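You operate a simulated robot arm through the tools that you are given. There is no shell and no other tool. Be economical: measure what you need, move in short steps, check, and stop when the job is done.

You run a simulated robot arm. Do the job below in one go: nothing can be reset, and whatever is moved stays where it is left.

JOB
Fasten both toggles on the duffle coat and roll the lint off it.
Fine: the roller goes back where it lay.

Only the result counts: the job must be done as asked and must still hold three seconds after the hand-in. Knocking over, shifting, dropping, spilling or breaking anything else fails it.

ROBOT AND FRAMES
A 6-joint arm with a two-finger parallel gripper, fixed in place. Base frame: the origin is at the foot of the arm, x ahead of it, y to its left, z up; the work surface is at about z = 0.8. Lengths are in m, angles in rad, forces in N, time in s.
With the tool pointing down near the work surface it reaches from about 0.42 to 0.86 m from the base axis. Its first joint turns from -2.007 to 2.007 rad. Payload 4.2 kg.
The tool frame sits at the grasp point between the pads (the TCP): z along the fingers, y along the line on which they close. The tips reach 0.023 m beyond it. Largest opening 0.094 m; finger width 0.038, thickness 0.01; the body of the gripper, 0.054 by 0.096 m, starts 0.039 m behind the TCP.
Orientation is told as [roll, pitch, yaw] about the base's x, y, z axes, in that order, counted from this pose: with the fingers straight down and closing along the base's y, the tool's x points along the base's -x, its y along +y and its z along -z.

CONTROLS
- The arm moves only by the tool servo_tool. Its argument "targets" is a list of rows, each a list of 6 numbers: the shift along the base's x, y, z in units of 500 mm (1.0 is 500 mm), then the turn, a rotation vector about the base's x, y, z in units of 90 degrees (1.0 is 90 degrees). In form: [[x, y, z, rx, ry, rz], ...]. A call has 1 to 20 rows; each row is the pose to reach, as a shift and turn from the pose commanded when the call began. "claw" is the closure, from 0 (fully open) to 1 (shut), set as the call begins (left out, the last holds). A call with a number of a shift or a turn outside -1 to 1 is refused whole. A row lasts 0.2 s, in which the tool goes at most 0.05 m and 0.15 rad; a call with a longer step from one row to the next is refused whole, and so is a gripper value outside its range. Where a pose cannot be reached the arm comes as near as it can. A force on the tool above 40 N (or 10 N above the force at the start of the call, whichever is more), or a blocked arm, ends the call early, and 0.2 s more pass. Each finger travels about 0.108 m/s and halts on what it meets, pressing with about 32 N; the grip force reading is that of the motor and also rises with nothing between the fingers. The clock runs only during rows and for 0.2 s after the last one: add rows that repeat a pose to give the fingers time. It gives the time, the measured TCP pose, the force on the tool (base axes), the opening and the grip force at its end, in the units of the frame above (readings bear some noise).
- Cameras (640 x 400 px; columns grow to the right, rows downward): "scene" is fixed at [0.0603, 0.4887, 1.4825]; the picture's right is [-0.46, -0.89, 0.00], its down [-0.59, 0.30, -0.75] and it looks along [0.66, -0.34, -0.67] (base axes); focal length 356 px, centre (320, 200). "wrist" rides on the gripper at [-0.039, 0, -0.044] in the tool frame; the picture's right is [0.00, -1.00, 0.00], its down [0.97, 0.00, -0.24] and it looks along [0.24, 0.00, 0.97] (tool axes); focal length 218 px, centre (320, 200). There is no depth. A picture from a camera that has moved, and an enlarged one, comes with that camera's place and axes in the base frame and with its lens. The place of the scene camera against the robot may be out by one fixed shift of up to 0.025 m in any direction.
- camera(camera): a new picture of that camera. The clock stands still meanwhile.
- raise_lower(by): slides the trunk up (or, below 0, down) by that many m; the arm rides with it, the base frame stays. It gives what a move gives, with no picture.
- inspect(camera, box): a new picture of the part [left, top, right, bottom] of that camera's present view, enlarged. The clock stands still meanwhile.
- finish_job(): hands the job in; it is judged then, once.

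Go step by step. Nothing tells you positions but the pictures and the camera data: compare them with the known pose of the tool, close in by small moves and look again before you grip or let go. The budget is 120 turns and 68 pictures, counting those below and the enlarged ones. Unless the task says otherwise, let go and move clear before handing in, and close with one line.

The tools are called after "Emit:" by a JSON object that holds its "method" and its "body". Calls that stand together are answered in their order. servo_tool: Moves the arm, as the interface text tells. Its arguments: {"type":"object","properties":{"targets":{"type":"array","items":{"type":"array","items":{"type":"number"}}},"claw":{"type":"number"}},"required":["targets"]} The other tools are called the same way: raise_lower (by) slides the trunk up or down; camera (camera) takes a picture; inspect (camera, box) takes an enlarged picture of a part of a camera's view; finish_job () hands the job in.

At the start:

```text
time: 0.0
tcp_pos: [0.5228, 0.2995, 1.153]
orientation: [-0.001, 0.001, -0.001]
contact_force: [0.0, -0.3, -0.9]
grip_width: 0.0936
finger_force: 0.1
trunk travel left (down, up): [-0.8, 0.19]
```

scene: 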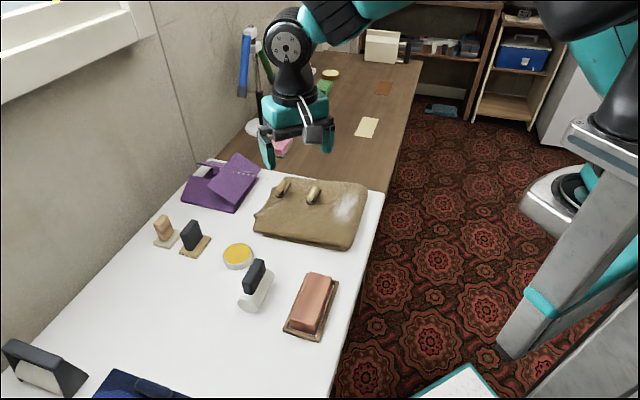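
wrist: 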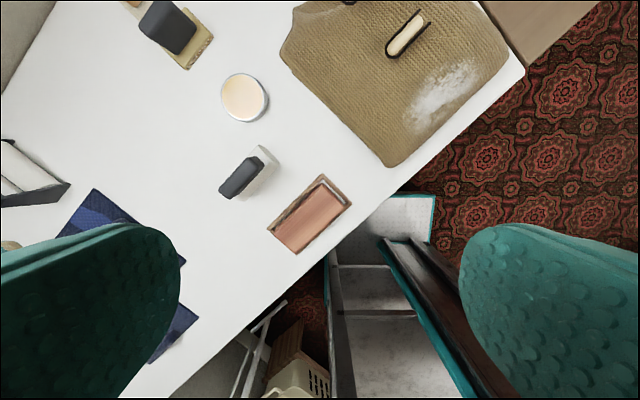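

I see a table with a tan coat carrying two toggles and a patch of lint, plus several brushes and rollers. I'll enlarge the views to tell them apart.

Emit:
{"method": "inspect", "body": {"camera": "scene", "box": [240, 160, 400, 260]}}

Emit:
{"method": "inspect", "body": {"camera": "scene", "box": [140, 200, 360, 345]}}

Emit:
{"method": "inspect", "body": {"camera": "wrist", "box": [200, 0, 540, 260]}}

```text
4.00 times, centred on (320, 210) of scene
camera zoom: at [0.0603, 0.4887, 1.4825], right [-0.46, -0.89, 0.0], down [-0.59, 0.3, -0.75], along [0.66, -0.34, -0.67], focal length 1424 px, centre (320, 160)
```

zoom: 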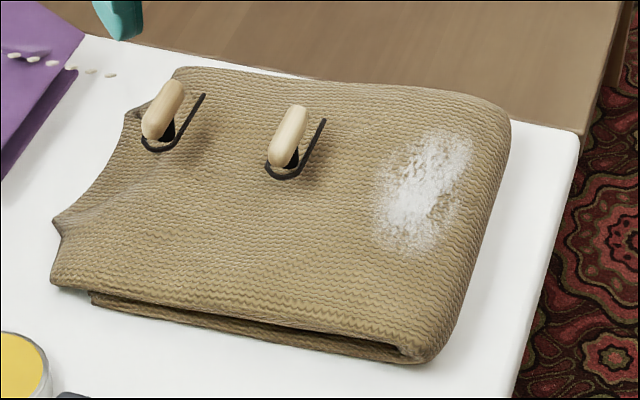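

```text
2.76 times, centred on (250, 272) of scene
camera zoom: at [0.0603, 0.4887, 1.4825], right [-0.46, -0.89, 0.0], down [-0.59, 0.3, -0.75], along [0.66, -0.34, -0.67], focal length 982 px, centre (513, 0)
```

zoom: 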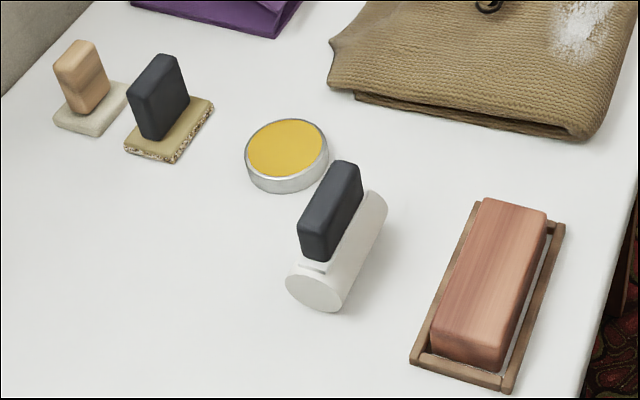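

```text
1.54 times, centred on (370, 130) of wrist
camera zoom: at [0.562, 0.3011, 1.1959], right [0.0, -1.0, 0.0], down [-0.97, 0.0, 0.24], along [-0.24, 0.0, -0.97], focal length 336 px, centre (243, 308)
```

zoom: 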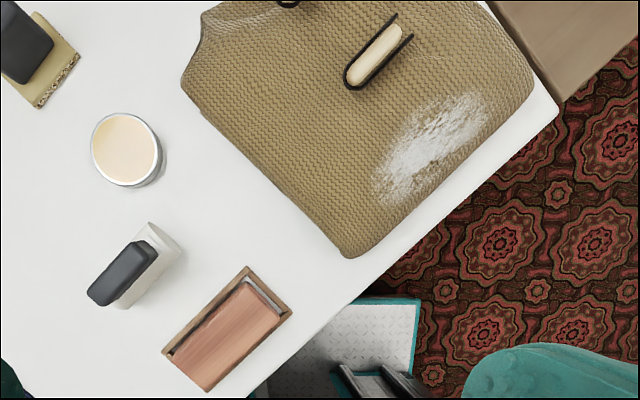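

The roller is the white cylinder with the dark handle, near (0.51, 0.42). The toggles are near (0.705, 0.19) and (0.745, 0.26), and the lint near (0.64, 0.12). I'll move in over the toggles to see how they fasten.

Emit:
{"method": "servo_tool", "body": {"targets": [[0.06, -0.03, -0.04, 0, 0, 0], [0.13, -0.06, -0.08, 0, 0, 0], [0.2, -0.09, -0.12, 0, 0, 0], [0.27, -0.12, -0.16, 0, 0, 0], [0.314, -0.14, -0.186, 0, 0, 0], [0.314, -0.14, -0.186, 0, 0, 0]]}}

Emit:
{"method": "camera", "body": {"camera": "wrist"}}

Emit:
{"method": "inspect", "body": {"camera": "scene", "box": [265, 170, 335, 214]}}

```text
time: 1.4
tcp_pos: [0.6803, 0.2296, 1.0584]
orientation: [0.0, -0.001, 0.0]
contact_force: [-0.1, -0.6, -0.8]
grip_width: 0.0937
finger_force: 0.1
trunk travel left (down, up): [-0.8, 0.19]
```

```text
62 pictures are left
camera wrist: at [0.72, 0.2297, 1.1033], right [0.0, -1.0, 0.0], down [-0.97, 0.0, 0.24], along [-0.24, 0.0, -0.97], focal length 218 px, centre (320, 200)
```

wrist: 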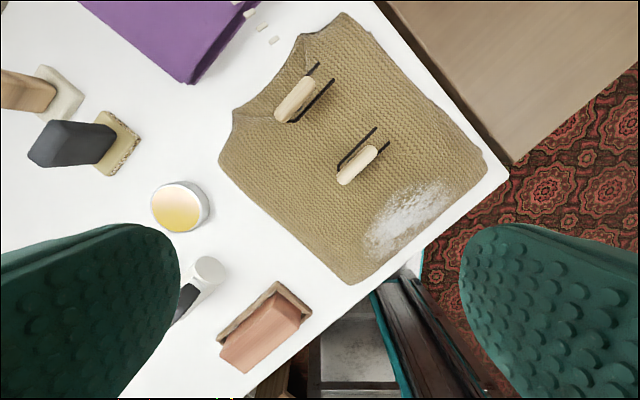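

```text
9.09 times, centred on (300, 192) of scene
camera zoom: at [0.0603, 0.4887, 1.4825], right [-0.46, -0.89, 0.0], down [-0.59, 0.3, -0.75], along [0.66, -0.34, -0.67], focal length 3237 px, centre (502, 273)
```

zoom: 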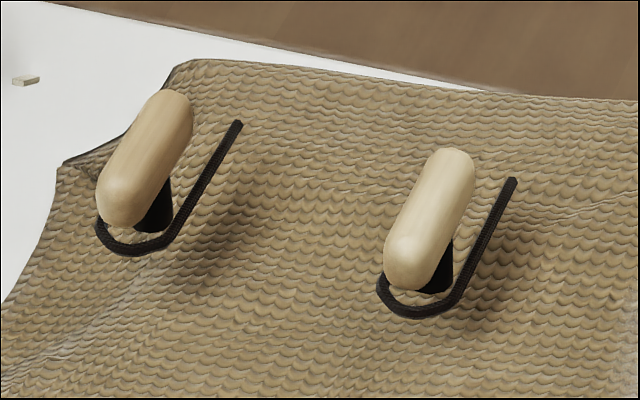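

The toggles stand on posts and lie along the open loops, at −45° in plan, so fastening should be a quarter turn across the loop. I put toggle 2 at (0.701, 0.190, 0.87) and toggle 1 at (0.766, 0.255, 0.87). I'll line up above toggle 2 with the yaw at −45° and the fingers part closed.

Emit:
{"method": "servo_tool", "body": {"targets": [[0.007, -0.013, -0.03, 0, 0, -0.09], [0.014, -0.026, -0.06, 0, 0, -0.18], [0.02, -0.04, -0.1, 0, 0, -0.27], [0.027, -0.053, -0.14, 0, 0, -0.36], [0.034, -0.066, -0.17, 0, 0, -0.45], [0.041, -0.079, -0.197, 0, 0, -0.5], [0.041, -0.079, -0.197, 0, 0, -0.5]], "claw": 0.45}}

Emit:
{"method": "camera", "body": {"camera": "wrist"}}

Emit:
{"method": "inspect", "body": {"camera": "scene", "box": [240, 120, 400, 220]}}

```text
time: 3.0
tcp_pos: [0.6998, 0.1919, 0.9606]
orientation: [0.001, -0.001, -0.786]
contact_force: [-0.4, 0.3, -0.4]
grip_width: 0.0515
finger_force: 0.0
trunk travel left (down, up): [-0.8, 0.19]
```

```text
60 pictures are left
camera wrist: at [0.7284, 0.164, 1.0047], right [-0.71, -0.71, 0.0], down [-0.69, 0.69, 0.24], along [-0.17, 0.17, -0.97], focal length 218 px, centre (320, 200)
```

wrist: 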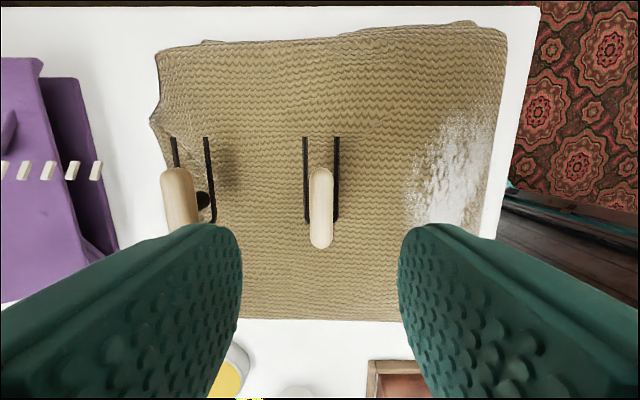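

```text
4.00 times, centred on (320, 170) of scene
camera zoom: at [0.0603, 0.4887, 1.4825], right [-0.46, -0.89, 0.0], down [-0.59, 0.3, -0.75], along [0.66, -0.34, -0.67], focal length 1424 px, centre (320, 320)
```

zoom: 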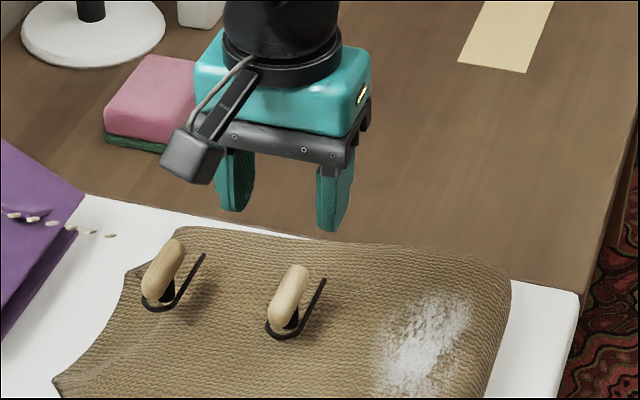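

The toggle is centred between the fingers. The coat surface is at about z 0.839 and the toggle at about 0.868, so I'll descend to 0.873 and close.

Emit:
{"method": "servo_tool", "body": {"targets": [[0.001, -0.002, -0.06, 0, 0, 0], [0.002, -0.003, -0.12, 0, 0, 0], [0.002, -0.003, -0.15, 0, 0, 0], [0.002, -0.003, -0.175, 0, 0, 0], [0.002, -0.003, -0.175, 0, 0, 0]]}}

Emit:
{"method": "inspect", "body": {"camera": "scene", "box": [250, 130, 370, 205]}}

Emit:
{"method": "servo_tool", "body": {"targets": [[0, 0, 0, 0, 0, 0], [0, 0, 0, 0, 0, 0]], "claw": 0.85}}

Emit:
{"method": "camera", "body": {"camera": "wrist"}}

```text
time: 4.2
tcp_pos: [0.7012, 0.1887, 0.8732]
orientation: [-0.001, 0.0, -0.784]
contact_force: [-0.7, 0.4, -0.2]
grip_width: 0.0517
finger_force: 0.1
trunk travel left (down, up): [-0.8, 0.19]
```

```text
5.33 times, centred on (310, 168) of scene
camera zoom: at [0.0603, 0.4887, 1.4825], right [-0.46, -0.89, 0.0], down [-0.59, 0.3, -0.75], along [0.66, -0.34, -0.67], focal length 1899 px, centre (373, 373)
```

zoom: 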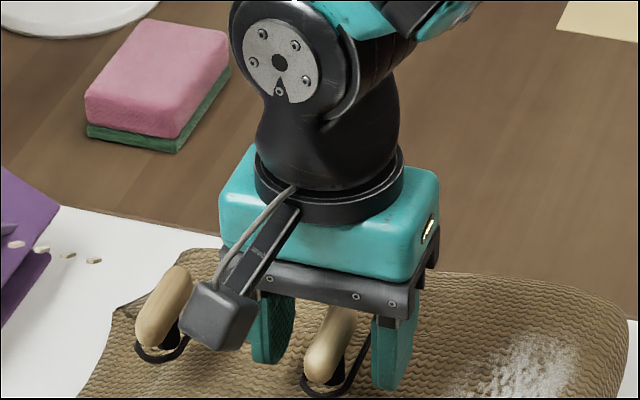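

```text
time: 4.8
tcp_pos: [0.701, 0.1885, 0.8742]
orientation: [0.0, 0.0, -0.785]
contact_force: [-2.0, -1.2, -0.8]
grip_width: 0.0149
finger_force: 0.8
trunk travel left (down, up): [-0.8, 0.19]
```

```text
57 pictures are left
camera wrist: at [0.73, 0.1614, 0.9173], right [-0.71, -0.71, 0.0], down [-0.69, 0.69, 0.24], along [-0.17, 0.17, -0.97], focal length 218 px, centre (320, 200)
```

wrist: 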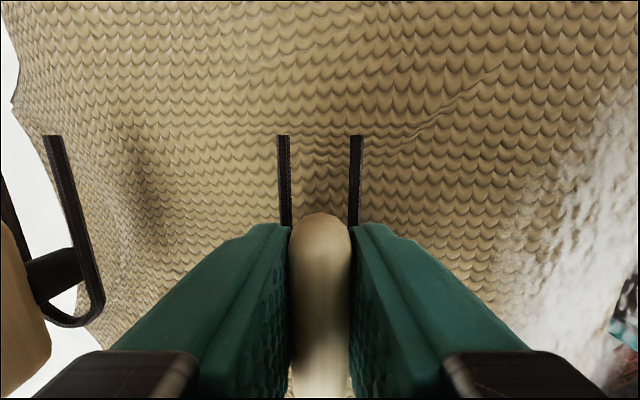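

The fingers are on the toggle, about 15 mm wide. I'll grip it firmly and start a slow turn.

Emit:
{"method": "servo_tool", "body": {"targets": [[0, 0, 0, 0, 0, 0], [0, 0, 0, 0, 0, 0], [0, 0, 0, 0, 0, 0.05], [0, 0, 0, 0, 0, 0.1], [0, 0, 0, 0, 0, 0.15], [0, 0, 0, 0, 0, 0.2], [0, 0, 0, 0, 0, 0.25], [0, 0, 0, 0, 0, 0.3]], "claw": 1}}

Emit:
{"method": "camera", "body": {"camera": "wrist"}}

```text
time: 6.6
tcp_pos: [0.7012, 0.1895, 0.8728]
orientation: [-0.001, -0.001, -0.312]
contact_force: [5.9, -1.5, 0.9]
grip_width: 0.0148
finger_force: 32.0
trunk travel left (down, up): [-0.8, 0.19]
```

```text
56 pictures are left
camera wrist: at [0.739, 0.178, 0.9173], right [-0.31, -0.95, 0.0], down [-0.92, 0.3, 0.24], along [-0.23, 0.07, -0.97], focal length 218 px, centre (320, 200)
```

wrist: 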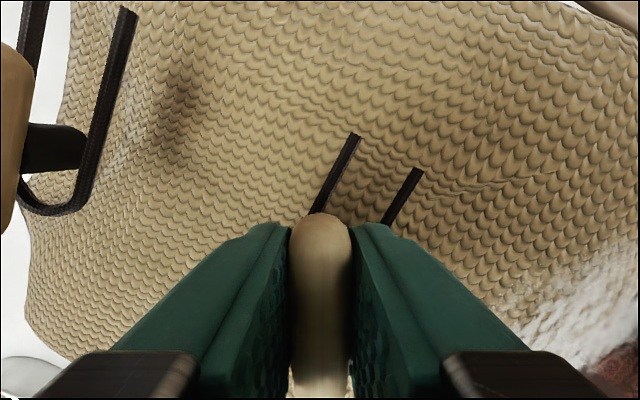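

The toggle turns with the gripper under low force, so I'll carry on to the full quarter turn.

Emit:
{"method": "servo_tool", "body": {"targets": [[0, 0, 0, 0, 0, 0.06], [0, 0, 0, 0, 0, 0.12], [0, 0, 0, 0, 0, 0.18], [0, 0, 0, 0, 0, 0.24], [0, 0, 0, 0, 0, 0.3], [0, 0, 0, 0, 0, 0.36], [0, 0, 0, 0, 0, 0.42], [0, 0, 0, 0, 0, 0.48], [0, 0, 0, 0, 0, 0.54], [0, 0, 0, 0, 0, 0.6], [0, 0, 0, 0, 0, 0.66], [0, 0, 0, 0, 0, 0.7], [0, 0, 0, 0, 0, 0.7]]}}

Emit:
{"method": "camera", "body": {"camera": "wrist"}}

```text
time: 9.4
tcp_pos: [0.7012, 0.1908, 0.873]
orientation: [-0.001, -0.001, 0.787]
contact_force: [-4.3, 14.4, 9.5]
grip_width: 0.015
finger_force: 32.7
trunk travel left (down, up): [-0.8, 0.19]
```

```text
55 pictures are left
camera wrist: at [0.7283, 0.2186, 0.9173], right [0.71, -0.71, 0.0], down [-0.69, -0.69, 0.24], along [-0.17, -0.17, -0.97], focal length 218 px, centre (320, 200)
```

wrist: 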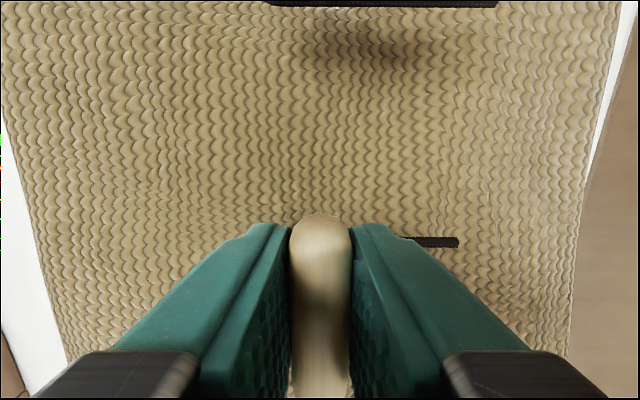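

It's at a full quarter turn and the force has risen a little. I'll let go, rise and look.

Emit:
{"method": "servo_tool", "body": {"targets": [[0, 0, 0, 0, 0, 0], [0, 0, 0, 0, 0, 0], [0, 0, 0.06, 0, 0, 0], [0, 0, 0.14, 0, 0, 0], [0, 0, 0.22, 0, 0, 0], [0, 0, 0.22, 0, 0, 0]], "claw": 0.45}}

Emit:
{"method": "camera", "body": {"camera": "wrist"}}

Emit:
{"method": "inspect", "body": {"camera": "scene", "box": [250, 165, 350, 228]}}

```text
time: 10.8
tcp_pos: [0.7027, 0.1901, 0.9835]
orientation: [0.002, 0.002, 0.785]
contact_force: [0.7, -0.5, 0.1]
grip_width: 0.052
finger_force: 0.1
trunk travel left (down, up): [-0.8, 0.19]
```

```text
54 pictures are left
camera wrist: at [0.73, 0.218, 1.0276], right [0.71, -0.71, 0.0], down [-0.69, -0.69, 0.24], along [-0.17, -0.17, -0.97], focal length 218 px, centre (320, 200)
```

wrist: 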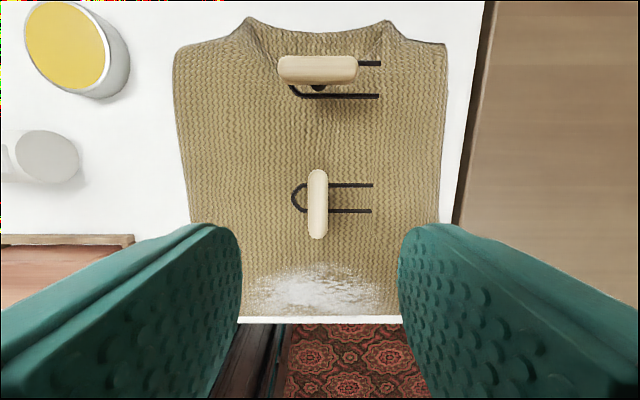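

```text
6.35 times, centred on (300, 196) of scene
camera zoom: at [0.0603, 0.4887, 1.4825], right [-0.46, -0.89, 0.0], down [-0.59, 0.3, -0.75], along [0.66, -0.34, -0.67], focal length 2261 px, centre (447, 222)
```

zoom: 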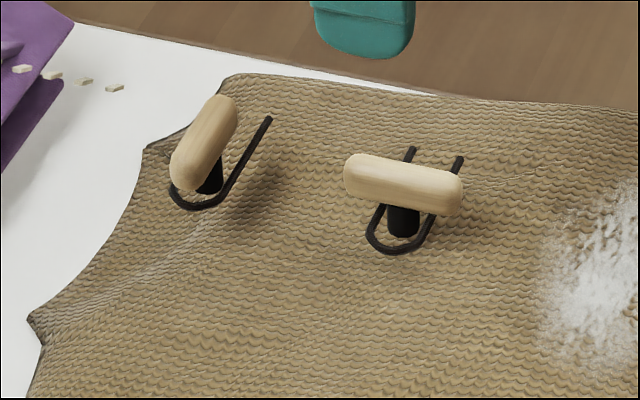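

Toggle 2 now lies across its loop. I'll go to toggle 1 at (0.765, 0.254) with the yaw at −45°.

Emit:
{"method": "servo_tool", "body": {"targets": [[0.011, 0.011, 0, 0, 0, -0.085], [0.022, 0.022, 0, 0, 0, -0.17], [0.033, 0.033, 0, 0, 0, -0.255], [0.044, 0.045, 0, 0, 0, -0.34], [0.055, 0.056, 0, 0, 0, -0.425], [0.066, 0.067, 0, 0, 0, -0.51], [0.077, 0.078, 0, 0, 0, -0.595], [0.088, 0.09, 0, 0, 0, -0.68], [0.099, 0.101, 0, 0, 0, -0.765], [0.11, 0.113, 0, 0, 0, -0.85], [0.12, 0.124, 0, 0, 0, -0.935], [0.126, 0.129, 0, 0, 0, -1.0], [0.126, 0.129, -0.06, 0, 0, -1.0], [0.126, 0.129, -0.06, 0, 0, -1.0]]}}

Emit:
{"method": "camera", "body": {"camera": "wrist"}}

```text
time: 13.8
tcp_pos: [0.7642, 0.2555, 0.9536]
orientation: [-0.001, 0.0, -0.786]
contact_force: [-1.4, 0.2, 0.7]
grip_width: 0.0515
finger_force: 0.1
trunk travel left (down, up): [-0.8, 0.19]
```

```text
52 pictures are left
camera wrist: at [0.7919, 0.2277, 0.9977], right [-0.71, -0.71, 0.0], down [-0.69, 0.69, 0.24], along [-0.17, 0.17, -0.97], focal length 218 px, centre (320, 200)
```

wrist: 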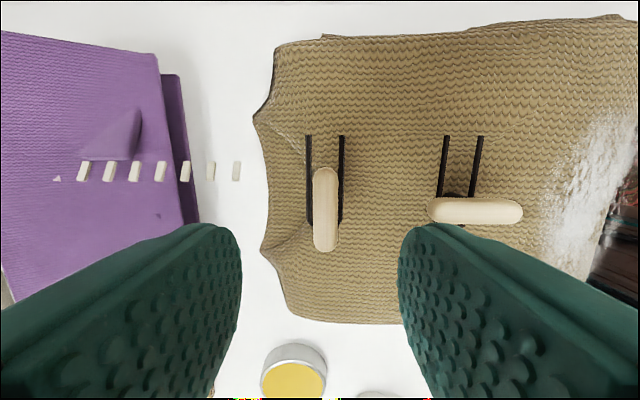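

Toggle 1 is at about (0.763, 0.252). I'll correct slightly and descend with light contact checks.

Emit:
{"method": "servo_tool", "body": {"targets": [[-0.003, -0.004, -0.06, 0, 0, 0], [-0.003, -0.005, -0.11, 0, 0, 0], [-0.003, -0.005, -0.14, 0, 0, 0], [-0.003, -0.005, -0.161, 0, 0, 0], [-0.003, -0.005, -0.161, 0, 0, 0]]}}

Emit:
{"method": "servo_tool", "body": {"targets": [[0, 0, 0, 0, 0, 0], [0, 0, 0, 0, 0, 0]], "claw": 0.84}}

Emit:
{"method": "camera", "body": {"camera": "wrist"}}

```text
time: 15.0
tcp_pos: [0.7641, 0.2539, 0.8723]
orientation: [0.002, -0.001, -0.784]
contact_force: [-0.1, 0.9, 0.2]
grip_width: 0.0518
finger_force: 0.1
trunk travel left (down, up): [-0.8, 0.19]
```

```text
time: 15.6
tcp_pos: [0.7628, 0.2525, 0.8729]
orientation: [0.0, 0.0, -0.785]
contact_force: [-3.3, -2.1, 0.4]
grip_width: 0.0166
finger_force: 1.0
trunk travel left (down, up): [-0.8, 0.19]
```

```text
51 pictures are left
camera wrist: at [0.7907, 0.2254, 0.9167], right [-0.71, -0.71, 0.0], down [-0.69, 0.69, 0.24], along [-0.17, 0.17, -0.97], focal length 218 px, centre (320, 200)
```

wrist: 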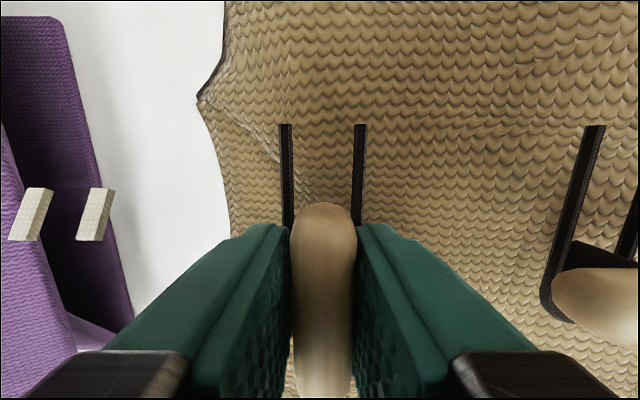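

The pads are on both sides of toggle 1. I'll grip it and make the quarter turn.

Emit:
{"method": "servo_tool", "body": {"targets": [[-0.001, -0.001, 0, 0, 0, 0], [-0.001, -0.001, 0, 0, 0, 0], [-0.001, -0.001, 0, 0, 0, 0.06], [-0.001, -0.001, 0, 0, 0, 0.12], [-0.001, -0.001, 0, 0, 0, 0.18], [-0.001, -0.001, 0, 0, 0, 0.24], [-0.001, -0.001, 0, 0, 0, 0.3], [-0.001, -0.001, 0, 0, 0, 0.36], [-0.001, -0.001, 0, 0, 0, 0.42], [-0.001, -0.001, 0, 0, 0, 0.48], [-0.001, -0.001, 0, 0, 0, 0.54], [-0.001, -0.001, 0, 0, 0, 0.6], [-0.001, -0.001, 0, 0, 0, 0.66], [-0.001, -0.001, 0, 0, 0, 0.72], [-0.001, -0.001, 0, 0, 0, 0.78], [-0.001, -0.001, 0, 0, 0, 0.84], [-0.001, -0.001, 0, 0, 0, 0.9], [-0.001, -0.001, 0, 0, 0, 0.96], [-0.001, -0.001, 0, 0, 0, 1.0], [-0.001, -0.001, 0, 0, 0, 1.0]], "claw": 1}}

```text
time: 19.8
tcp_pos: [0.7626, 0.2518, 0.8727]
orientation: [0.0, 0.0, 0.786]
contact_force: [4.2, 7.1, 5.4]
grip_width: 0.0147
finger_force: 31.7
trunk travel left (down, up): [-0.8, 0.19]
```

The quarter turn is done. I'll let go, rise and check.

Emit:
{"method": "servo_tool", "body": {"targets": [[0, 0, 0, 0, 0, 0], [0, 0, 0, 0, 0, 0], [0, 0, 0.06, 0, 0, 0], [0, 0, 0.14, 0, 0, 0], [0, 0, 0.22, 0, 0, 0], [-0.08, 0, 0.28, 0, 0, 0], [-0.14, 0, 0.34, 0, 0, 0], [-0.2, 0, 0.38, 0, 0, 0], [-0.2, 0, 0.38, 0, 0, 0]], "claw": 0.45}}

Emit:
{"method": "camera", "body": {"camera": "wrist"}}

Emit:
{"method": "inspect", "body": {"camera": "scene", "box": [250, 165, 370, 240]}}

```text
time: 21.8
tcp_pos: [0.6626, 0.2492, 1.062]
orientation: [0.001, 0.001, 0.785]
contact_force: [0.3, 0.1, 0.9]
grip_width: 0.0514
finger_force: 0.0
trunk travel left (down, up): [-0.8, 0.19]
```

```text
50 pictures are left
camera wrist: at [0.6897, 0.2771, 1.1057], right [0.71, -0.71, 0.0], down [-0.69, -0.69, 0.24], along [-0.17, -0.17, -0.97], focal length 218 px, centre (320, 200)
```

wrist: 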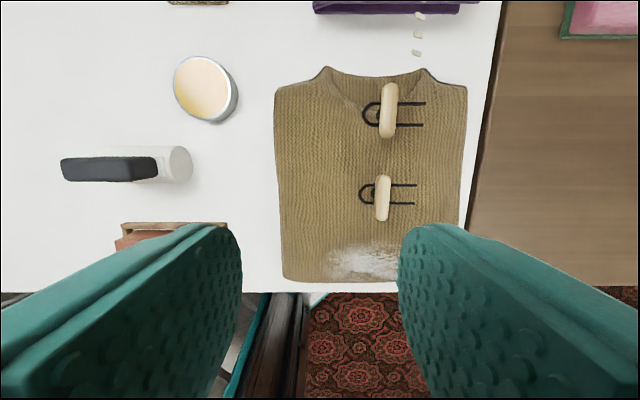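

```text
5.33 times, centred on (310, 202) of scene
camera zoom: at [0.0603, 0.4887, 1.4825], right [-0.46, -0.89, 0.0], down [-0.59, 0.3, -0.75], along [0.66, -0.34, -0.67], focal length 1899 px, centre (373, 187)
```

zoom: 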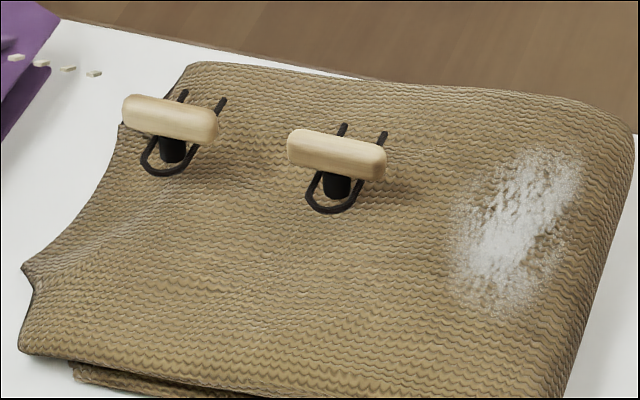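

Both toggles lie across their loops. Next is the roller, whose handle is near (0.520, 0.411) with its top at about z 0.885. I'll move over it with the yaw at −45°.

Emit:
{"method": "servo_tool", "body": {"targets": [[-0.024, 0.027, 0, 0, 0, -0.085], [-0.048, 0.054, 0, 0, 0, -0.17], [-0.072, 0.081, 0, 0, 0, -0.255], [-0.096, 0.108, 0, 0, 0, -0.34], [-0.12, 0.135, 0, 0, 0, -0.425], [-0.144, 0.162, 0, 0, 0, -0.51], [-0.168, 0.189, 0, 0, 0, -0.595], [-0.192, 0.216, 0, 0, 0, -0.68], [-0.216, 0.243, 0, 0, 0, -0.765], [-0.24, 0.27, -0.03, 0, 0, -0.85], [-0.264, 0.3, -0.06, 0, 0, -0.935], [-0.285, 0.324, -0.1, 0, 0, -1.0], [-0.285, 0.324, -0.1, 0, 0, -1.0]], "claw": 0.3}}

Emit:
{"method": "camera", "body": {"camera": "wrist"}}

Emit:
{"method": "camera", "body": {"camera": "scene"}}

```text
time: 24.6
tcp_pos: [0.5196, 0.4134, 1.012]
orientation: [0.001, 0.0, -0.789]
contact_force: [0.3, -0.3, -0.7]
grip_width: 0.0661
finger_force: 0.0
trunk travel left (down, up): [-0.8, 0.19]
```

```text
48 pictures are left
camera wrist: at [0.5471, 0.386, 1.0564], right [-0.71, -0.71, 0.0], down [-0.69, 0.69, 0.24], along [-0.17, 0.17, -0.97], focal length 218 px, centre (320, 200)
```

wrist: 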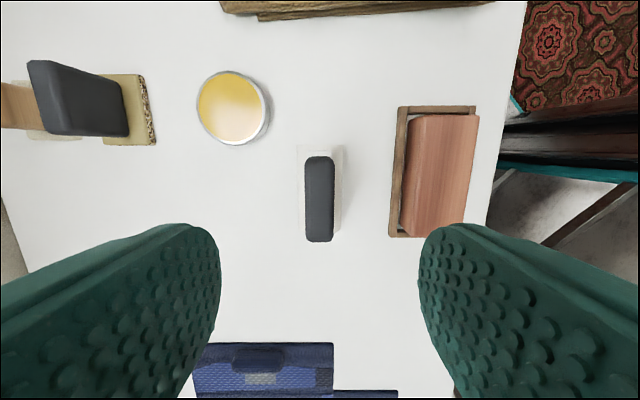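

```text
47 pictures are left
```

scene: 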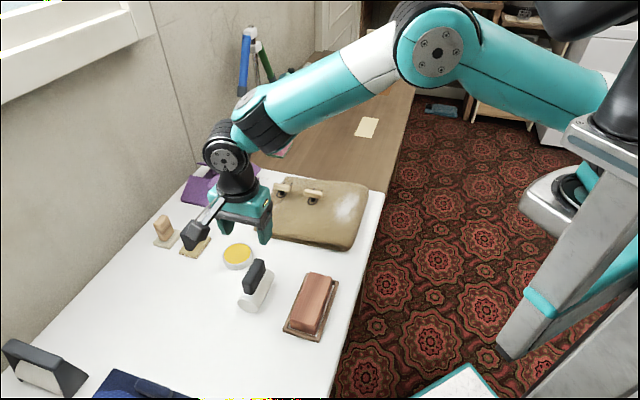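

Before gripping, I want to see what the grey and white object at the lower left is, and look at this roller close up.

Emit:
{"method": "inspect", "body": {"camera": "scene", "box": [0, 320, 128, 400]}}

Emit:
{"method": "inspect", "body": {"camera": "wrist", "box": [270, 130, 370, 260]}}

Emit:
{"method": "inspect", "body": {"camera": "scene", "box": [225, 245, 305, 320]}}

```text
5.00 times, centred on (64, 360) of scene
camera zoom: at [0.0603, 0.4887, 1.4825], right [-0.46, -0.89, 0.0], down [-0.59, 0.3, -0.75], along [0.66, -0.34, -0.67], focal length 1780 px, centre (1600, -600)
```

zoom: 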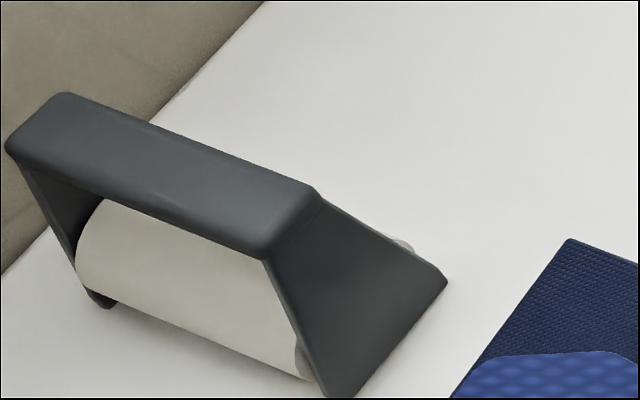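

```text
3.08 times, centred on (320, 195) of wrist
camera zoom: at [0.5471, 0.386, 1.0564], right [-0.71, -0.71, 0.0], down [-0.69, 0.69, 0.24], along [-0.17, 0.17, -0.97], focal length 672 px, centre (320, 215)
```

zoom: 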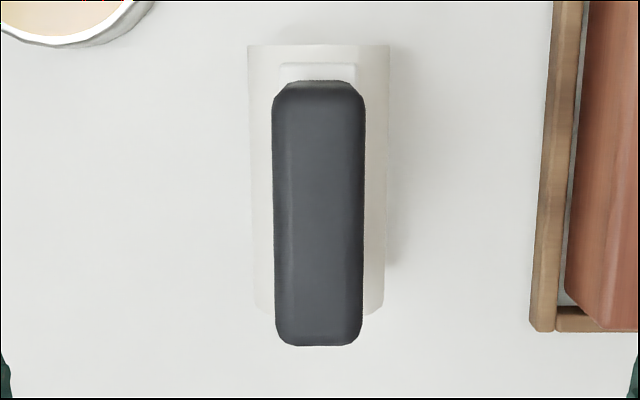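

```text
5.33 times, centred on (265, 282) of scene
camera zoom: at [0.0603, 0.4887, 1.4825], right [-0.46, -0.89, 0.0], down [-0.59, 0.3, -0.75], along [0.66, -0.34, -0.67], focal length 1899 px, centre (613, -240)
```

zoom: 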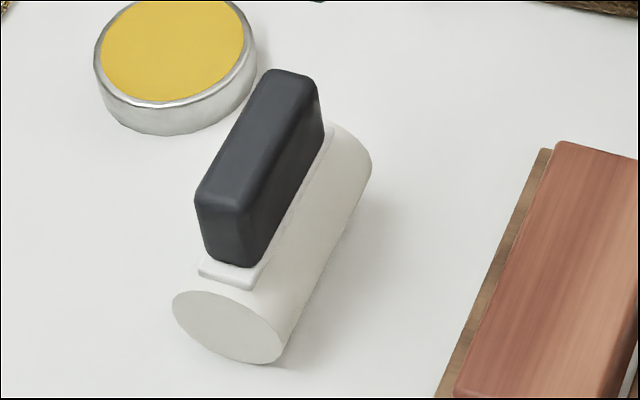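

The framed object at about (0.53, 0.79) is out of reach, so this white cylinder with the dark handle is the roller. Its centre is at about (0.516, 0.417), its axis is at −45°, and the handle is 24 mm thick. I'll descend around the handle.

Emit:
{"method": "servo_tool", "body": {"targets": [[-0.007, 0.007, -0.07, 0, 0, 0], [-0.007, 0.007, -0.14, 0, 0, 0], [-0.007, 0.007, -0.19, 0, 0, 0], [-0.007, 0.007, -0.23, 0, 0, 0], [-0.007, 0.007, -0.255, 0, 0, 0], [-0.007, 0.007, -0.255, 0, 0, 0]]}}

Emit:
{"method": "camera", "body": {"camera": "wrist"}}

Emit:
{"method": "inspect", "body": {"camera": "scene", "box": [185, 210, 345, 320]}}

```text
time: 26.0
tcp_pos: [0.5156, 0.4166, 0.8852]
orientation: [0.0, 0.0, -0.785]
contact_force: [1.0, -0.1, -0.2]
grip_width: 0.0659
finger_force: 0.0
trunk travel left (down, up): [-0.8, 0.19]
```

```text
43 pictures are left
camera wrist: at [0.5431, 0.3894, 0.9289], right [-0.71, -0.71, 0.0], down [-0.69, 0.69, 0.24], along [-0.17, 0.17, -0.97], focal length 218 px, centre (320, 200)
```

wrist: 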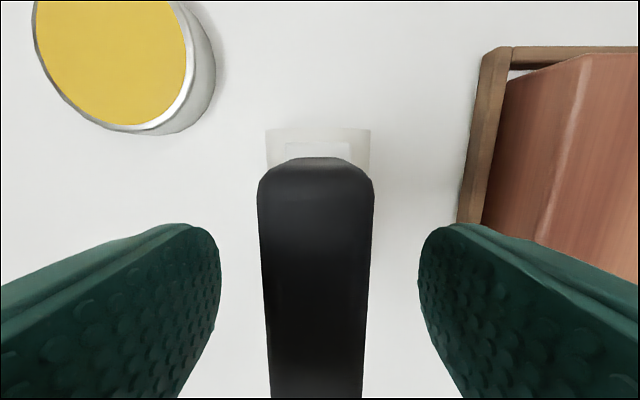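

```text
3.64 times, centred on (265, 265) of scene
camera zoom: at [0.0603, 0.4887, 1.4825], right [-0.46, -0.89, 0.0], down [-0.59, 0.3, -0.75], along [0.66, -0.34, -0.67], focal length 1295 px, centre (520, -36)
```

zoom: 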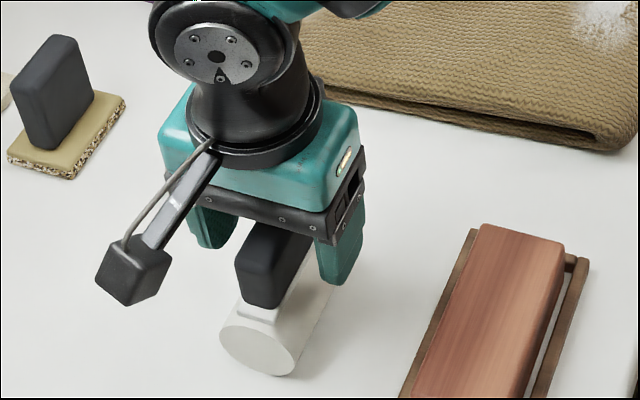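

The handle is centred between the fingers. I'll drop 5 mm and grip.

Emit:
{"method": "servo_tool", "body": {"targets": [[0, 0, -0.01, 0, 0, 0], [0, 0, -0.01, 0, 0, 0]]}}

Emit:
{"method": "servo_tool", "body": {"targets": [[0, 0, 0, 0, 0, 0], [0, 0, 0, 0, 0, 0], [0, 0, 0, 0, 0, 0]], "claw": 1}}

Emit:
{"method": "inspect", "body": {"camera": "scene", "box": [185, 210, 345, 320]}}

```text
time: 26.6
tcp_pos: [0.5156, 0.4175, 0.8809]
orientation: [-0.001, 0.0, -0.785]
contact_force: [0.4, -0.1, 0.4]
grip_width: 0.0658
finger_force: 0.1
trunk travel left (down, up): [-0.8, 0.19]
```

```text
time: 27.4
tcp_pos: [0.5158, 0.4165, 0.8808]
orientation: [0.001, -0.001, -0.784]
contact_force: [0.8, 0.3, 0.1]
grip_width: 0.0235
finger_force: 32.3
trunk travel left (down, up): [-0.8, 0.19]
```

```text
3.64 times, centred on (265, 265) of scene
camera zoom: at [0.0603, 0.4887, 1.4825], right [-0.46, -0.89, 0.0], down [-0.59, 0.3, -0.75], along [0.66, -0.34, -0.67], focal length 1295 px, centre (520, -36)
```

zoom: 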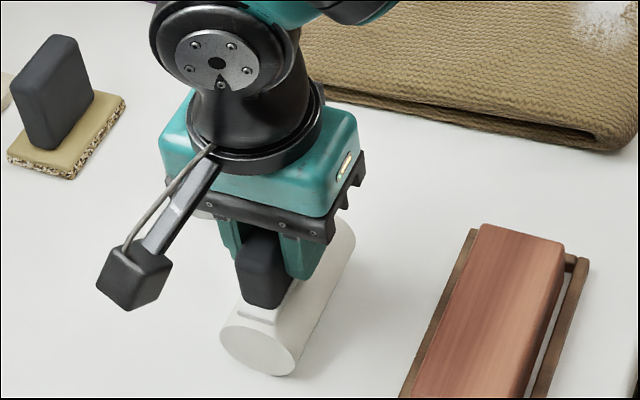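

The roller is gripped, and I'll note its home as TCP (0.5158, 0.4168, 0.881). The lint is centred at about (0.642, 0.103), roughly 0.09 long along the roller's axis and 0.07 across. I'll lift, carry the roller over and hover.

Emit:
{"method": "servo_tool", "body": {"targets": [[0, 0, 0.03, 0, 0, 0], [0, 0, 0.1, 0, 0, 0], [0, 0, 0.18, 0, 0, 0], [0, 0, 0.26, 0, 0, 0], [0.038, -0.072, 0.26, 0, 0, 0], [0.076, -0.145, 0.26, 0, 0, 0], [0.114, -0.217, 0.26, 0, 0, 0], [0.151, -0.29, 0.26, 0, 0, 0], [0.189, -0.361, 0.26, 0, 0, 0], [0.227, -0.434, 0.26, 0, 0, 0], [0.265, -0.506, 0.26, 0, 0, 0], [0.302, -0.578, 0.26, 0, 0, 0], [0.302, -0.578, 0.2, 0, 0, 0], [0.302, -0.578, 0.14, 0, 0, 0], [0.302, -0.578, 0.14, 0, 0, 0]]}}

Emit:
{"method": "camera", "body": {"camera": "wrist"}}

Emit:
{"method": "inspect", "body": {"camera": "scene", "box": [260, 140, 400, 240]}}

```text
time: 30.6
tcp_pos: [0.668, 0.1266, 0.9505]
orientation: [0.0, -0.001, -0.785]
contact_force: [-0.3, -0.5, -1.5]
grip_width: 0.0237
finger_force: 32.0
trunk travel left (down, up): [-0.8, 0.19]
```

```text
40 pictures are left
camera wrist: at [0.6966, 0.099, 0.9943], right [-0.71, -0.71, 0.0], down [-0.69, 0.69, 0.24], along [-0.17, 0.17, -0.97], focal length 218 px, centre (320, 200)
```

wrist: 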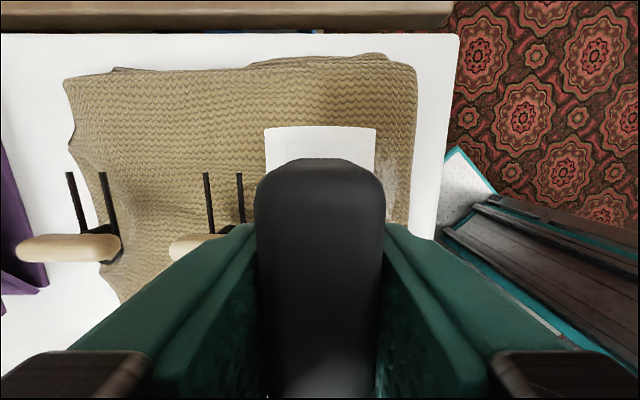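

```text
4.00 times, centred on (330, 190) of scene
camera zoom: at [0.0603, 0.4887, 1.4825], right [-0.46, -0.89, 0.0], down [-0.59, 0.3, -0.75], along [0.66, -0.34, -0.67], focal length 1424 px, centre (280, 240)
```

zoom: 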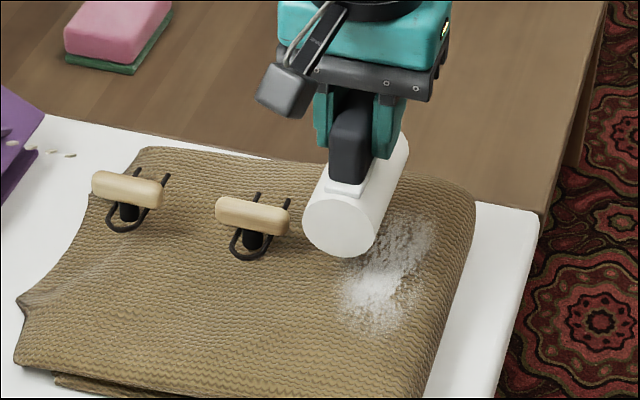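

The roller hovers just beside the lint, clear of toggle 2. I'll lower it in small steps and watch the force.

Emit:
{"method": "servo_tool", "body": {"targets": [[0, 0, -0.03, 0, 0, 0], [0, 0, -0.05, 0, 0, 0], [0, 0, -0.056, 0, 0, 0], [0, 0, -0.056, 0, 0, 0]]}}

Emit:
{"method": "servo_tool", "body": {"targets": [[0, 0, -0.004, 0, 0, 0], [0, 0, -0.008, 0, 0, 0], [0, 0, -0.008, 0, 0, 0]]}}

```text
time: 31.5
tcp_pos: [0.6694, 0.1279, 0.9277]
orientation: [0.005, -0.003, -0.786]
contact_force: [-5.4, -3.7, 21.8]
grip_width: 0.0236
finger_force: 31.9
trunk travel left (down, up): [-0.8, 0.19]
stopped in row 4: the force on the tool passed its limit (the readings are from after the stop); the commanded pose is now the measured one
```

```text
time: 31.9
tcp_pos: [0.6706, 0.1281, 0.9272]
orientation: [0.007, -0.001, -0.785]
contact_force: [-3.5, -3.3, 20.6]
grip_width: 0.0236
finger_force: 32.3
trunk travel left (down, up): [-0.8, 0.19]
stopped in row 2: the force on the tool passed its limit (the readings are from after the stop); the commanded pose is now the measured one
```

Contact came at TCP z of about 0.928 with 20 N. I'll ease off slightly before sweeping.

Emit:
{"method": "servo_tool", "body": {"targets": [[-0.002, 0, 0.004, 0, 0, 0], [-0.002, 0, 0.004, 0, 0, 0]]}}

```text
time: 32.5
tcp_pos: [0.6693, 0.1294, 0.9271]
orientation: [0.007, -0.001, -0.786]
contact_force: [3.6, -0.4, 5.9]
grip_width: 0.0237
finger_force: 32.5
trunk travel left (down, up): [-0.8, 0.19]
```

The pressure is a light 6 N. I'll sweep across the lint along (−1, −1).

Emit:
{"method": "servo_tool", "body": {"targets": [[-0.012, -0.012, 0, 0, 0, 0], [-0.024, -0.024, 0, 0, 0, 0], [-0.036, -0.036, 0, 0, 0, 0], [-0.048, -0.048, 0, 0, 0, 0], [-0.06, -0.06, 0, 0, 0, 0], [-0.072, -0.072, 0, 0, 0, 0], [-0.084, -0.084, 0, 0, 0, 0], [-0.096, -0.096, 0, 0, 0, 0], [-0.108, -0.108, 0, 0, 0, 0], [-0.108, -0.108, 0, 0, 0, 0]]}}

Emit:
{"method": "inspect", "body": {"camera": "scene", "box": [260, 140, 400, 240]}}

```text
time: 34.7
tcp_pos: [0.6148, 0.0749, 0.9285]
orientation: [0.005, -0.002, -0.785]
contact_force: [0.4, 0.3, -1.1]
grip_width: 0.0236
finger_force: 31.7
trunk travel left (down, up): [-0.8, 0.19]
```

```text
4.00 times, centred on (330, 190) of scene
camera zoom: at [0.0603, 0.4887, 1.4825], right [-0.46, -0.89, 0.0], down [-0.59, 0.3, -0.75], along [0.66, -0.34, -0.67], focal length 1424 px, centre (280, 240)
```

zoom: 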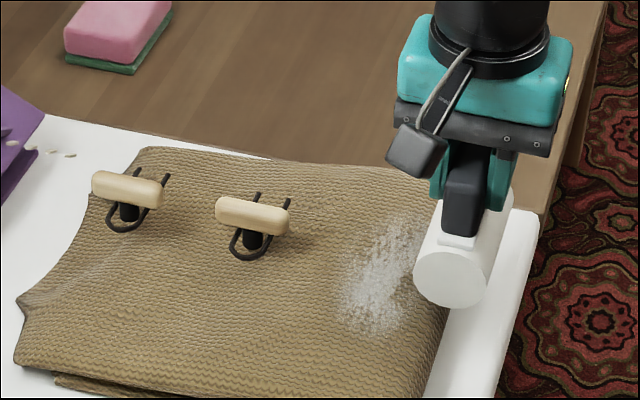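

The lint is fading but not gone, and its near end reaches further along (−x, +y). I'll shift the roller that way along its axis and press down near the outer rim.

Emit:
{"method": "servo_tool", "body": {"targets": [[0.0, 0.036, 0.0, 0, 0, 0], [0.0, 0.036, -0.004, 0, 0, 0], [0.0, 0.036, -0.008, 0, 0, 0], [0.0, 0.036, -0.008, 0, 0, 0]]}}

```text
time: 35.8
tcp_pos: [0.6159, 0.0937, 0.9269]
orientation: [0.009, -0.002, -0.786]
contact_force: [-6.8, -3.5, 25.5]
grip_width: 0.0235
finger_force: 31.7
trunk travel left (down, up): [-0.8, 0.19]
stopped in row 4: the force on the tool passed its limit (the readings are from after the stop); the commanded pose is now the measured one
```

Firm contact again. I'll ease off a little, then roll in and back with the axis shifted.

Emit:
{"method": "servo_tool", "body": {"targets": [[0, 0, 0.003, 0, 0, 0], [0.012, 0.012, 0.003, 0, 0, 0], [0.024, 0.024, 0.003, 0, 0, 0], [0.036, 0.036, 0.003, 0, 0, 0], [0.048, 0.048, 0.003, 0, 0, 0], [0.06, 0.06, 0.003, 0, 0, 0], [0.072, 0.072, 0.003, 0, 0, 0], [0.084, 0.084, 0.003, 0, 0, 0], [0.084, 0.084, 0.003, 0, 0, 0]]}}

Emit:
{"method": "inspect", "body": {"camera": "scene", "box": [260, 140, 400, 240]}}

```text
time: 37.8
tcp_pos: [0.6578, 0.1339, 0.9278]
orientation: [0.009, -0.005, -0.788]
contact_force: [-4.8, -4.7, 14.4]
grip_width: 0.0237
finger_force: 32.1
trunk travel left (down, up): [-0.8, 0.19]
```

```text
4.00 times, centred on (330, 190) of scene
camera zoom: at [0.0603, 0.4887, 1.4825], right [-0.46, -0.89, 0.0], down [-0.59, 0.3, -0.75], along [0.66, -0.34, -0.67], focal length 1424 px, centre (280, 240)
```

zoom: 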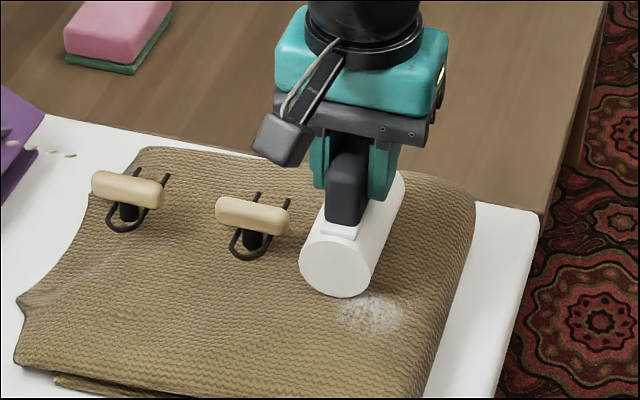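

The remaining lint is at the near end, beyond the roller. I'll shift about 25 mm further along (−x, +y) and roll back.

Emit:
{"method": "servo_tool", "body": {"targets": [[0, 0, 0.012, 0, 0, 0], [-0.018, 0.018, 0.012, 0, 0, 0], [-0.036, 0.036, 0.012, 0, 0, 0], [-0.036, 0.036, 0.004, 0, 0, 0], [-0.036, 0.036, 0.0, 0, 0, 0], [-0.048, 0.024, 0.0, 0, 0, 0], [-0.06, 0.012, 0.0, 0, 0, 0], [-0.072, 0.0, 0.0, 0, 0, 0], [-0.084, -0.012, 0.0, 0, 0, 0], [-0.096, -0.024, 0.0, 0, 0, 0], [-0.108, -0.036, 0.0, 0, 0, 0], [-0.12, -0.048, 0.0, 0, 0, 0], [-0.12, -0.048, 0.0, 0, 0, 0]]}}

Emit:
{"method": "inspect", "body": {"camera": "scene", "box": [260, 140, 400, 240]}}

```text
time: 40.6
tcp_pos: [0.5987, 0.1113, 0.927]
orientation: [0.009, -0.003, -0.783]
contact_force: [1.3, 2.7, 7.2]
grip_width: 0.0238
finger_force: 32.0
trunk travel left (down, up): [-0.8, 0.19]
```

```text
4.00 times, centred on (330, 190) of scene
camera zoom: at [0.0603, 0.4887, 1.4825], right [-0.46, -0.89, 0.0], down [-0.59, 0.3, -0.75], along [0.66, -0.34, -0.67], focal length 1424 px, centre (280, 240)
```

zoom: 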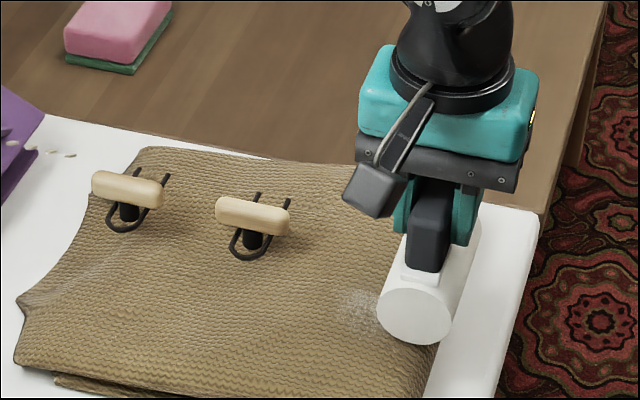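

A faint residue remains at the near end. I'll roll back in over it with slightly more pressure, then out again.

Emit:
{"method": "servo_tool", "body": {"targets": [[0.012, 0.012, -0.002, 0, 0, 0], [0.024, 0.024, -0.002, 0, 0, 0], [0.036, 0.036, -0.002, 0, 0, 0], [0.048, 0.048, -0.002, 0, 0, 0], [0.06, 0.06, -0.002, 0, 0, 0], [0.072, 0.072, -0.002, 0, 0, 0], [0.084, 0.084, -0.002, 0, 0, 0], [0.09, 0.09, -0.002, 0, 0, 0]]}}

Emit:
{"method": "inspect", "body": {"camera": "scene", "box": [260, 140, 400, 240]}}

```text
time: 42.4
tcp_pos: [0.6435, 0.1565, 0.9276]
orientation: [0.009, -0.004, -0.788]
contact_force: [-5.0, -5.9, 17.4]
grip_width: 0.0237
finger_force: 32.1
trunk travel left (down, up): [-0.8, 0.19]
```

```text
4.00 times, centred on (330, 190) of scene
camera zoom: at [0.0603, 0.4887, 1.4825], right [-0.46, -0.89, 0.0], down [-0.59, 0.3, -0.75], along [0.66, -0.34, -0.67], focal length 1424 px, centre (280, 240)
```

zoom: 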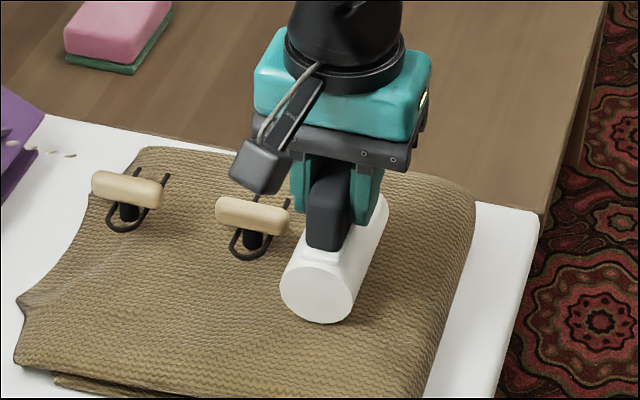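

The visible part looks clean. I'll lift, move aside toward home and check the whole coat.

Emit:
{"method": "servo_tool", "body": {"targets": [[0, 0, 0.04, 0, 0, 0], [0, 0, 0.12, 0, 0, 0], [0, 0, 0.17, 0, 0, 0], [-0.04, 0.08, 0.17, 0, 0, 0], [-0.08, 0.16, 0.17, 0, 0, 0], [-0.12, 0.24, 0.17, 0, 0, 0], [-0.16, 0.32, 0.17, 0, 0, 0], [-0.2, 0.4, 0.17, 0, 0, 0], [-0.2, 0.4, 0.17, 0, 0, 0]]}}

Emit:
{"method": "inspect", "body": {"camera": "scene", "box": [240, 160, 400, 260]}}

Emit:
{"method": "camera", "body": {"camera": "wrist"}}

```text
time: 44.4
tcp_pos: [0.5418, 0.3577, 1.0103]
orientation: [0.008, -0.002, -0.787]
contact_force: [-0.2, -0.3, -1.6]
grip_width: 0.0234
finger_force: 32.2
trunk travel left (down, up): [-0.8, 0.19]
```

```text
4.00 times, centred on (320, 210) of scene
camera zoom: at [0.0603, 0.4887, 1.4825], right [-0.46, -0.89, 0.0], down [-0.59, 0.3, -0.75], along [0.66, -0.34, -0.67], focal length 1424 px, centre (320, 160)
```

zoom: 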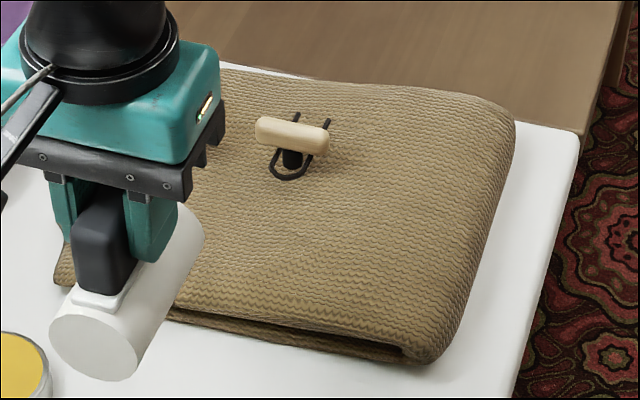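

```text
33 pictures are left
camera wrist: at [0.5699, 0.3301, 1.0544], right [-0.71, -0.71, -0.01], down [-0.69, 0.69, 0.24], along [-0.16, 0.17, -0.97], focal length 218 px, centre (320, 200)
```

wrist: 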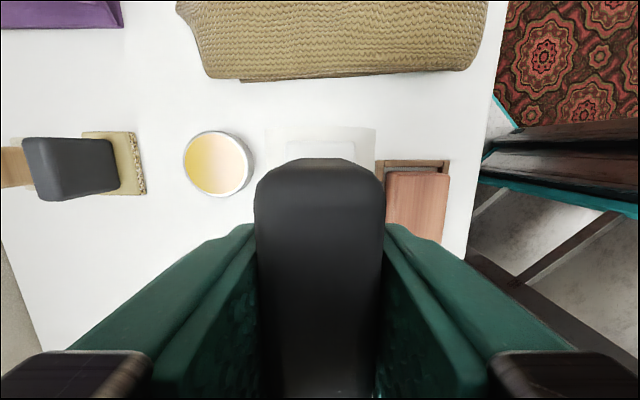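

The coat is clean. I'll bring the roller back to its recorded place at (0.5157, 0.4168), stopping just above the table.

Emit:
{"method": "servo_tool", "body": {"targets": [[-0.026, 0.059, 0, -0.003, 0.001, 0.001], [-0.052, 0.118, 0, -0.005, 0.001, 0.001], [-0.052, 0.118, 0, -0.005, 0.001, 0.001], [-0.052, 0.118, -0.08, -0.005, 0.001, 0.001], [-0.052, 0.118, -0.15, -0.005, 0.001, 0.001], [-0.052, 0.118, -0.2, -0.005, 0.001, 0.001], [-0.052, 0.118, -0.23, -0.005, 0.001, 0.001], [-0.052, 0.118, -0.247, -0.005, 0.001, 0.001], [-0.052, 0.118, -0.247, -0.005, 0.001, 0.001]]}}

Emit:
{"method": "inspect", "body": {"camera": "scene", "box": [185, 210, 345, 320]}}

```text
time: 46.4
tcp_pos: [0.5174, 0.4161, 0.887]
orientation: [0.003, -0.008, -0.783]
contact_force: [-0.9, -0.9, -2.4]
grip_width: 0.0237
finger_force: 31.9
trunk travel left (down, up): [-0.8, 0.19]
```

```text
3.64 times, centred on (265, 265) of scene
camera zoom: at [0.0603, 0.4887, 1.4825], right [-0.46, -0.89, 0.0], down [-0.59, 0.3, -0.75], along [0.66, -0.34, -0.67], focal length 1295 px, centre (520, -36)
```

zoom: 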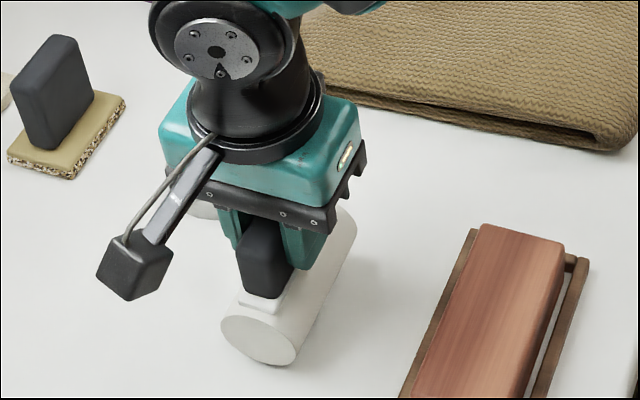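

The roller is just above its spot. I'll correct the small tilt and offset and lower it to touch.

Emit:
{"method": "servo_tool", "body": {"targets": [[-0.003, 0.001, 0, -0.002, 0.005, -0.001], [-0.003, 0.001, -0.006, -0.002, 0.005, -0.001], [-0.003, 0.001, -0.01, -0.002, 0.005, -0.001], [-0.003, 0.001, -0.01, -0.002, 0.005, -0.001]]}}

```text
time: 47.4
tcp_pos: [0.5143, 0.4166, 0.8823]
orientation: [-0.006, -0.004, -0.785]
contact_force: [1.0, 0.1, -2.4]
grip_width: 0.0238
finger_force: 32.5
trunk travel left (down, up): [-0.8, 0.19]
```

Emit:
{"method": "servo_tool", "body": {"targets": [[0.002, 0, -0.002, 0.004, 0.003, 0], [0.002, 0, -0.003, 0.004, 0.003, 0], [0.002, 0, -0.003, 0.004, 0.003, 0]]}}

Emit:
{"method": "inspect", "body": {"camera": "scene", "box": [185, 210, 345, 320]}}

```text
time: 48.2
tcp_pos: [0.5174, 0.4162, 0.8809]
orientation: [-0.006, 0.002, -0.786]
contact_force: [1.3, 1.8, -0.9]
grip_width: 0.0236
finger_force: 32.1
trunk travel left (down, up): [-0.8, 0.19]
```

```text
3.64 times, centred on (265, 265) of scene
camera zoom: at [0.0603, 0.4887, 1.4825], right [-0.46, -0.89, 0.0], down [-0.59, 0.3, -0.75], along [0.66, -0.34, -0.67], focal length 1295 px, centre (520, -36)
```

zoom: 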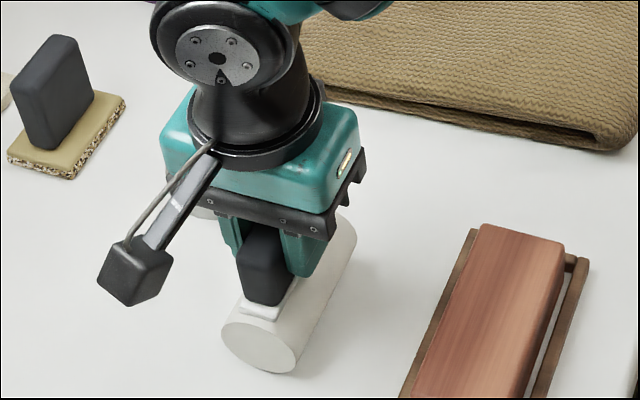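

The picture shows it still sitting about 2 mm high, so it crept up in the grip while pressing. I'll lower it until there's contact force.

Emit:
{"method": "servo_tool", "body": {"targets": [[-0.002, 0, -0.002, 0.002, 0, 0], [-0.002, 0, -0.003, 0.002, 0, 0], [-0.002, 0, -0.003, 0.002, 0, 0]]}}

Emit:
{"method": "servo_tool", "body": {"targets": [[0, 0, -0.001, 0, 0, 0], [0, 0, -0.002, 0, 0, 0], [0, 0, -0.002, 0, 0, 0]]}}

```text
time: 49.0
tcp_pos: [0.5173, 0.4158, 0.8808]
orientation: [-0.003, 0.007, -0.784]
contact_force: [-1.1, -2.0, 13.6]
grip_width: 0.0234
finger_force: 31.9
trunk travel left (down, up): [-0.8, 0.19]
```

```text
time: 49.8
tcp_pos: [0.5164, 0.4162, 0.8808]
orientation: [0.002, 0.006, -0.786]
contact_force: [-0.4, -3.0, 26.6]
grip_width: 0.0238
finger_force: 32.3
trunk travel left (down, up): [-0.8, 0.19]
```

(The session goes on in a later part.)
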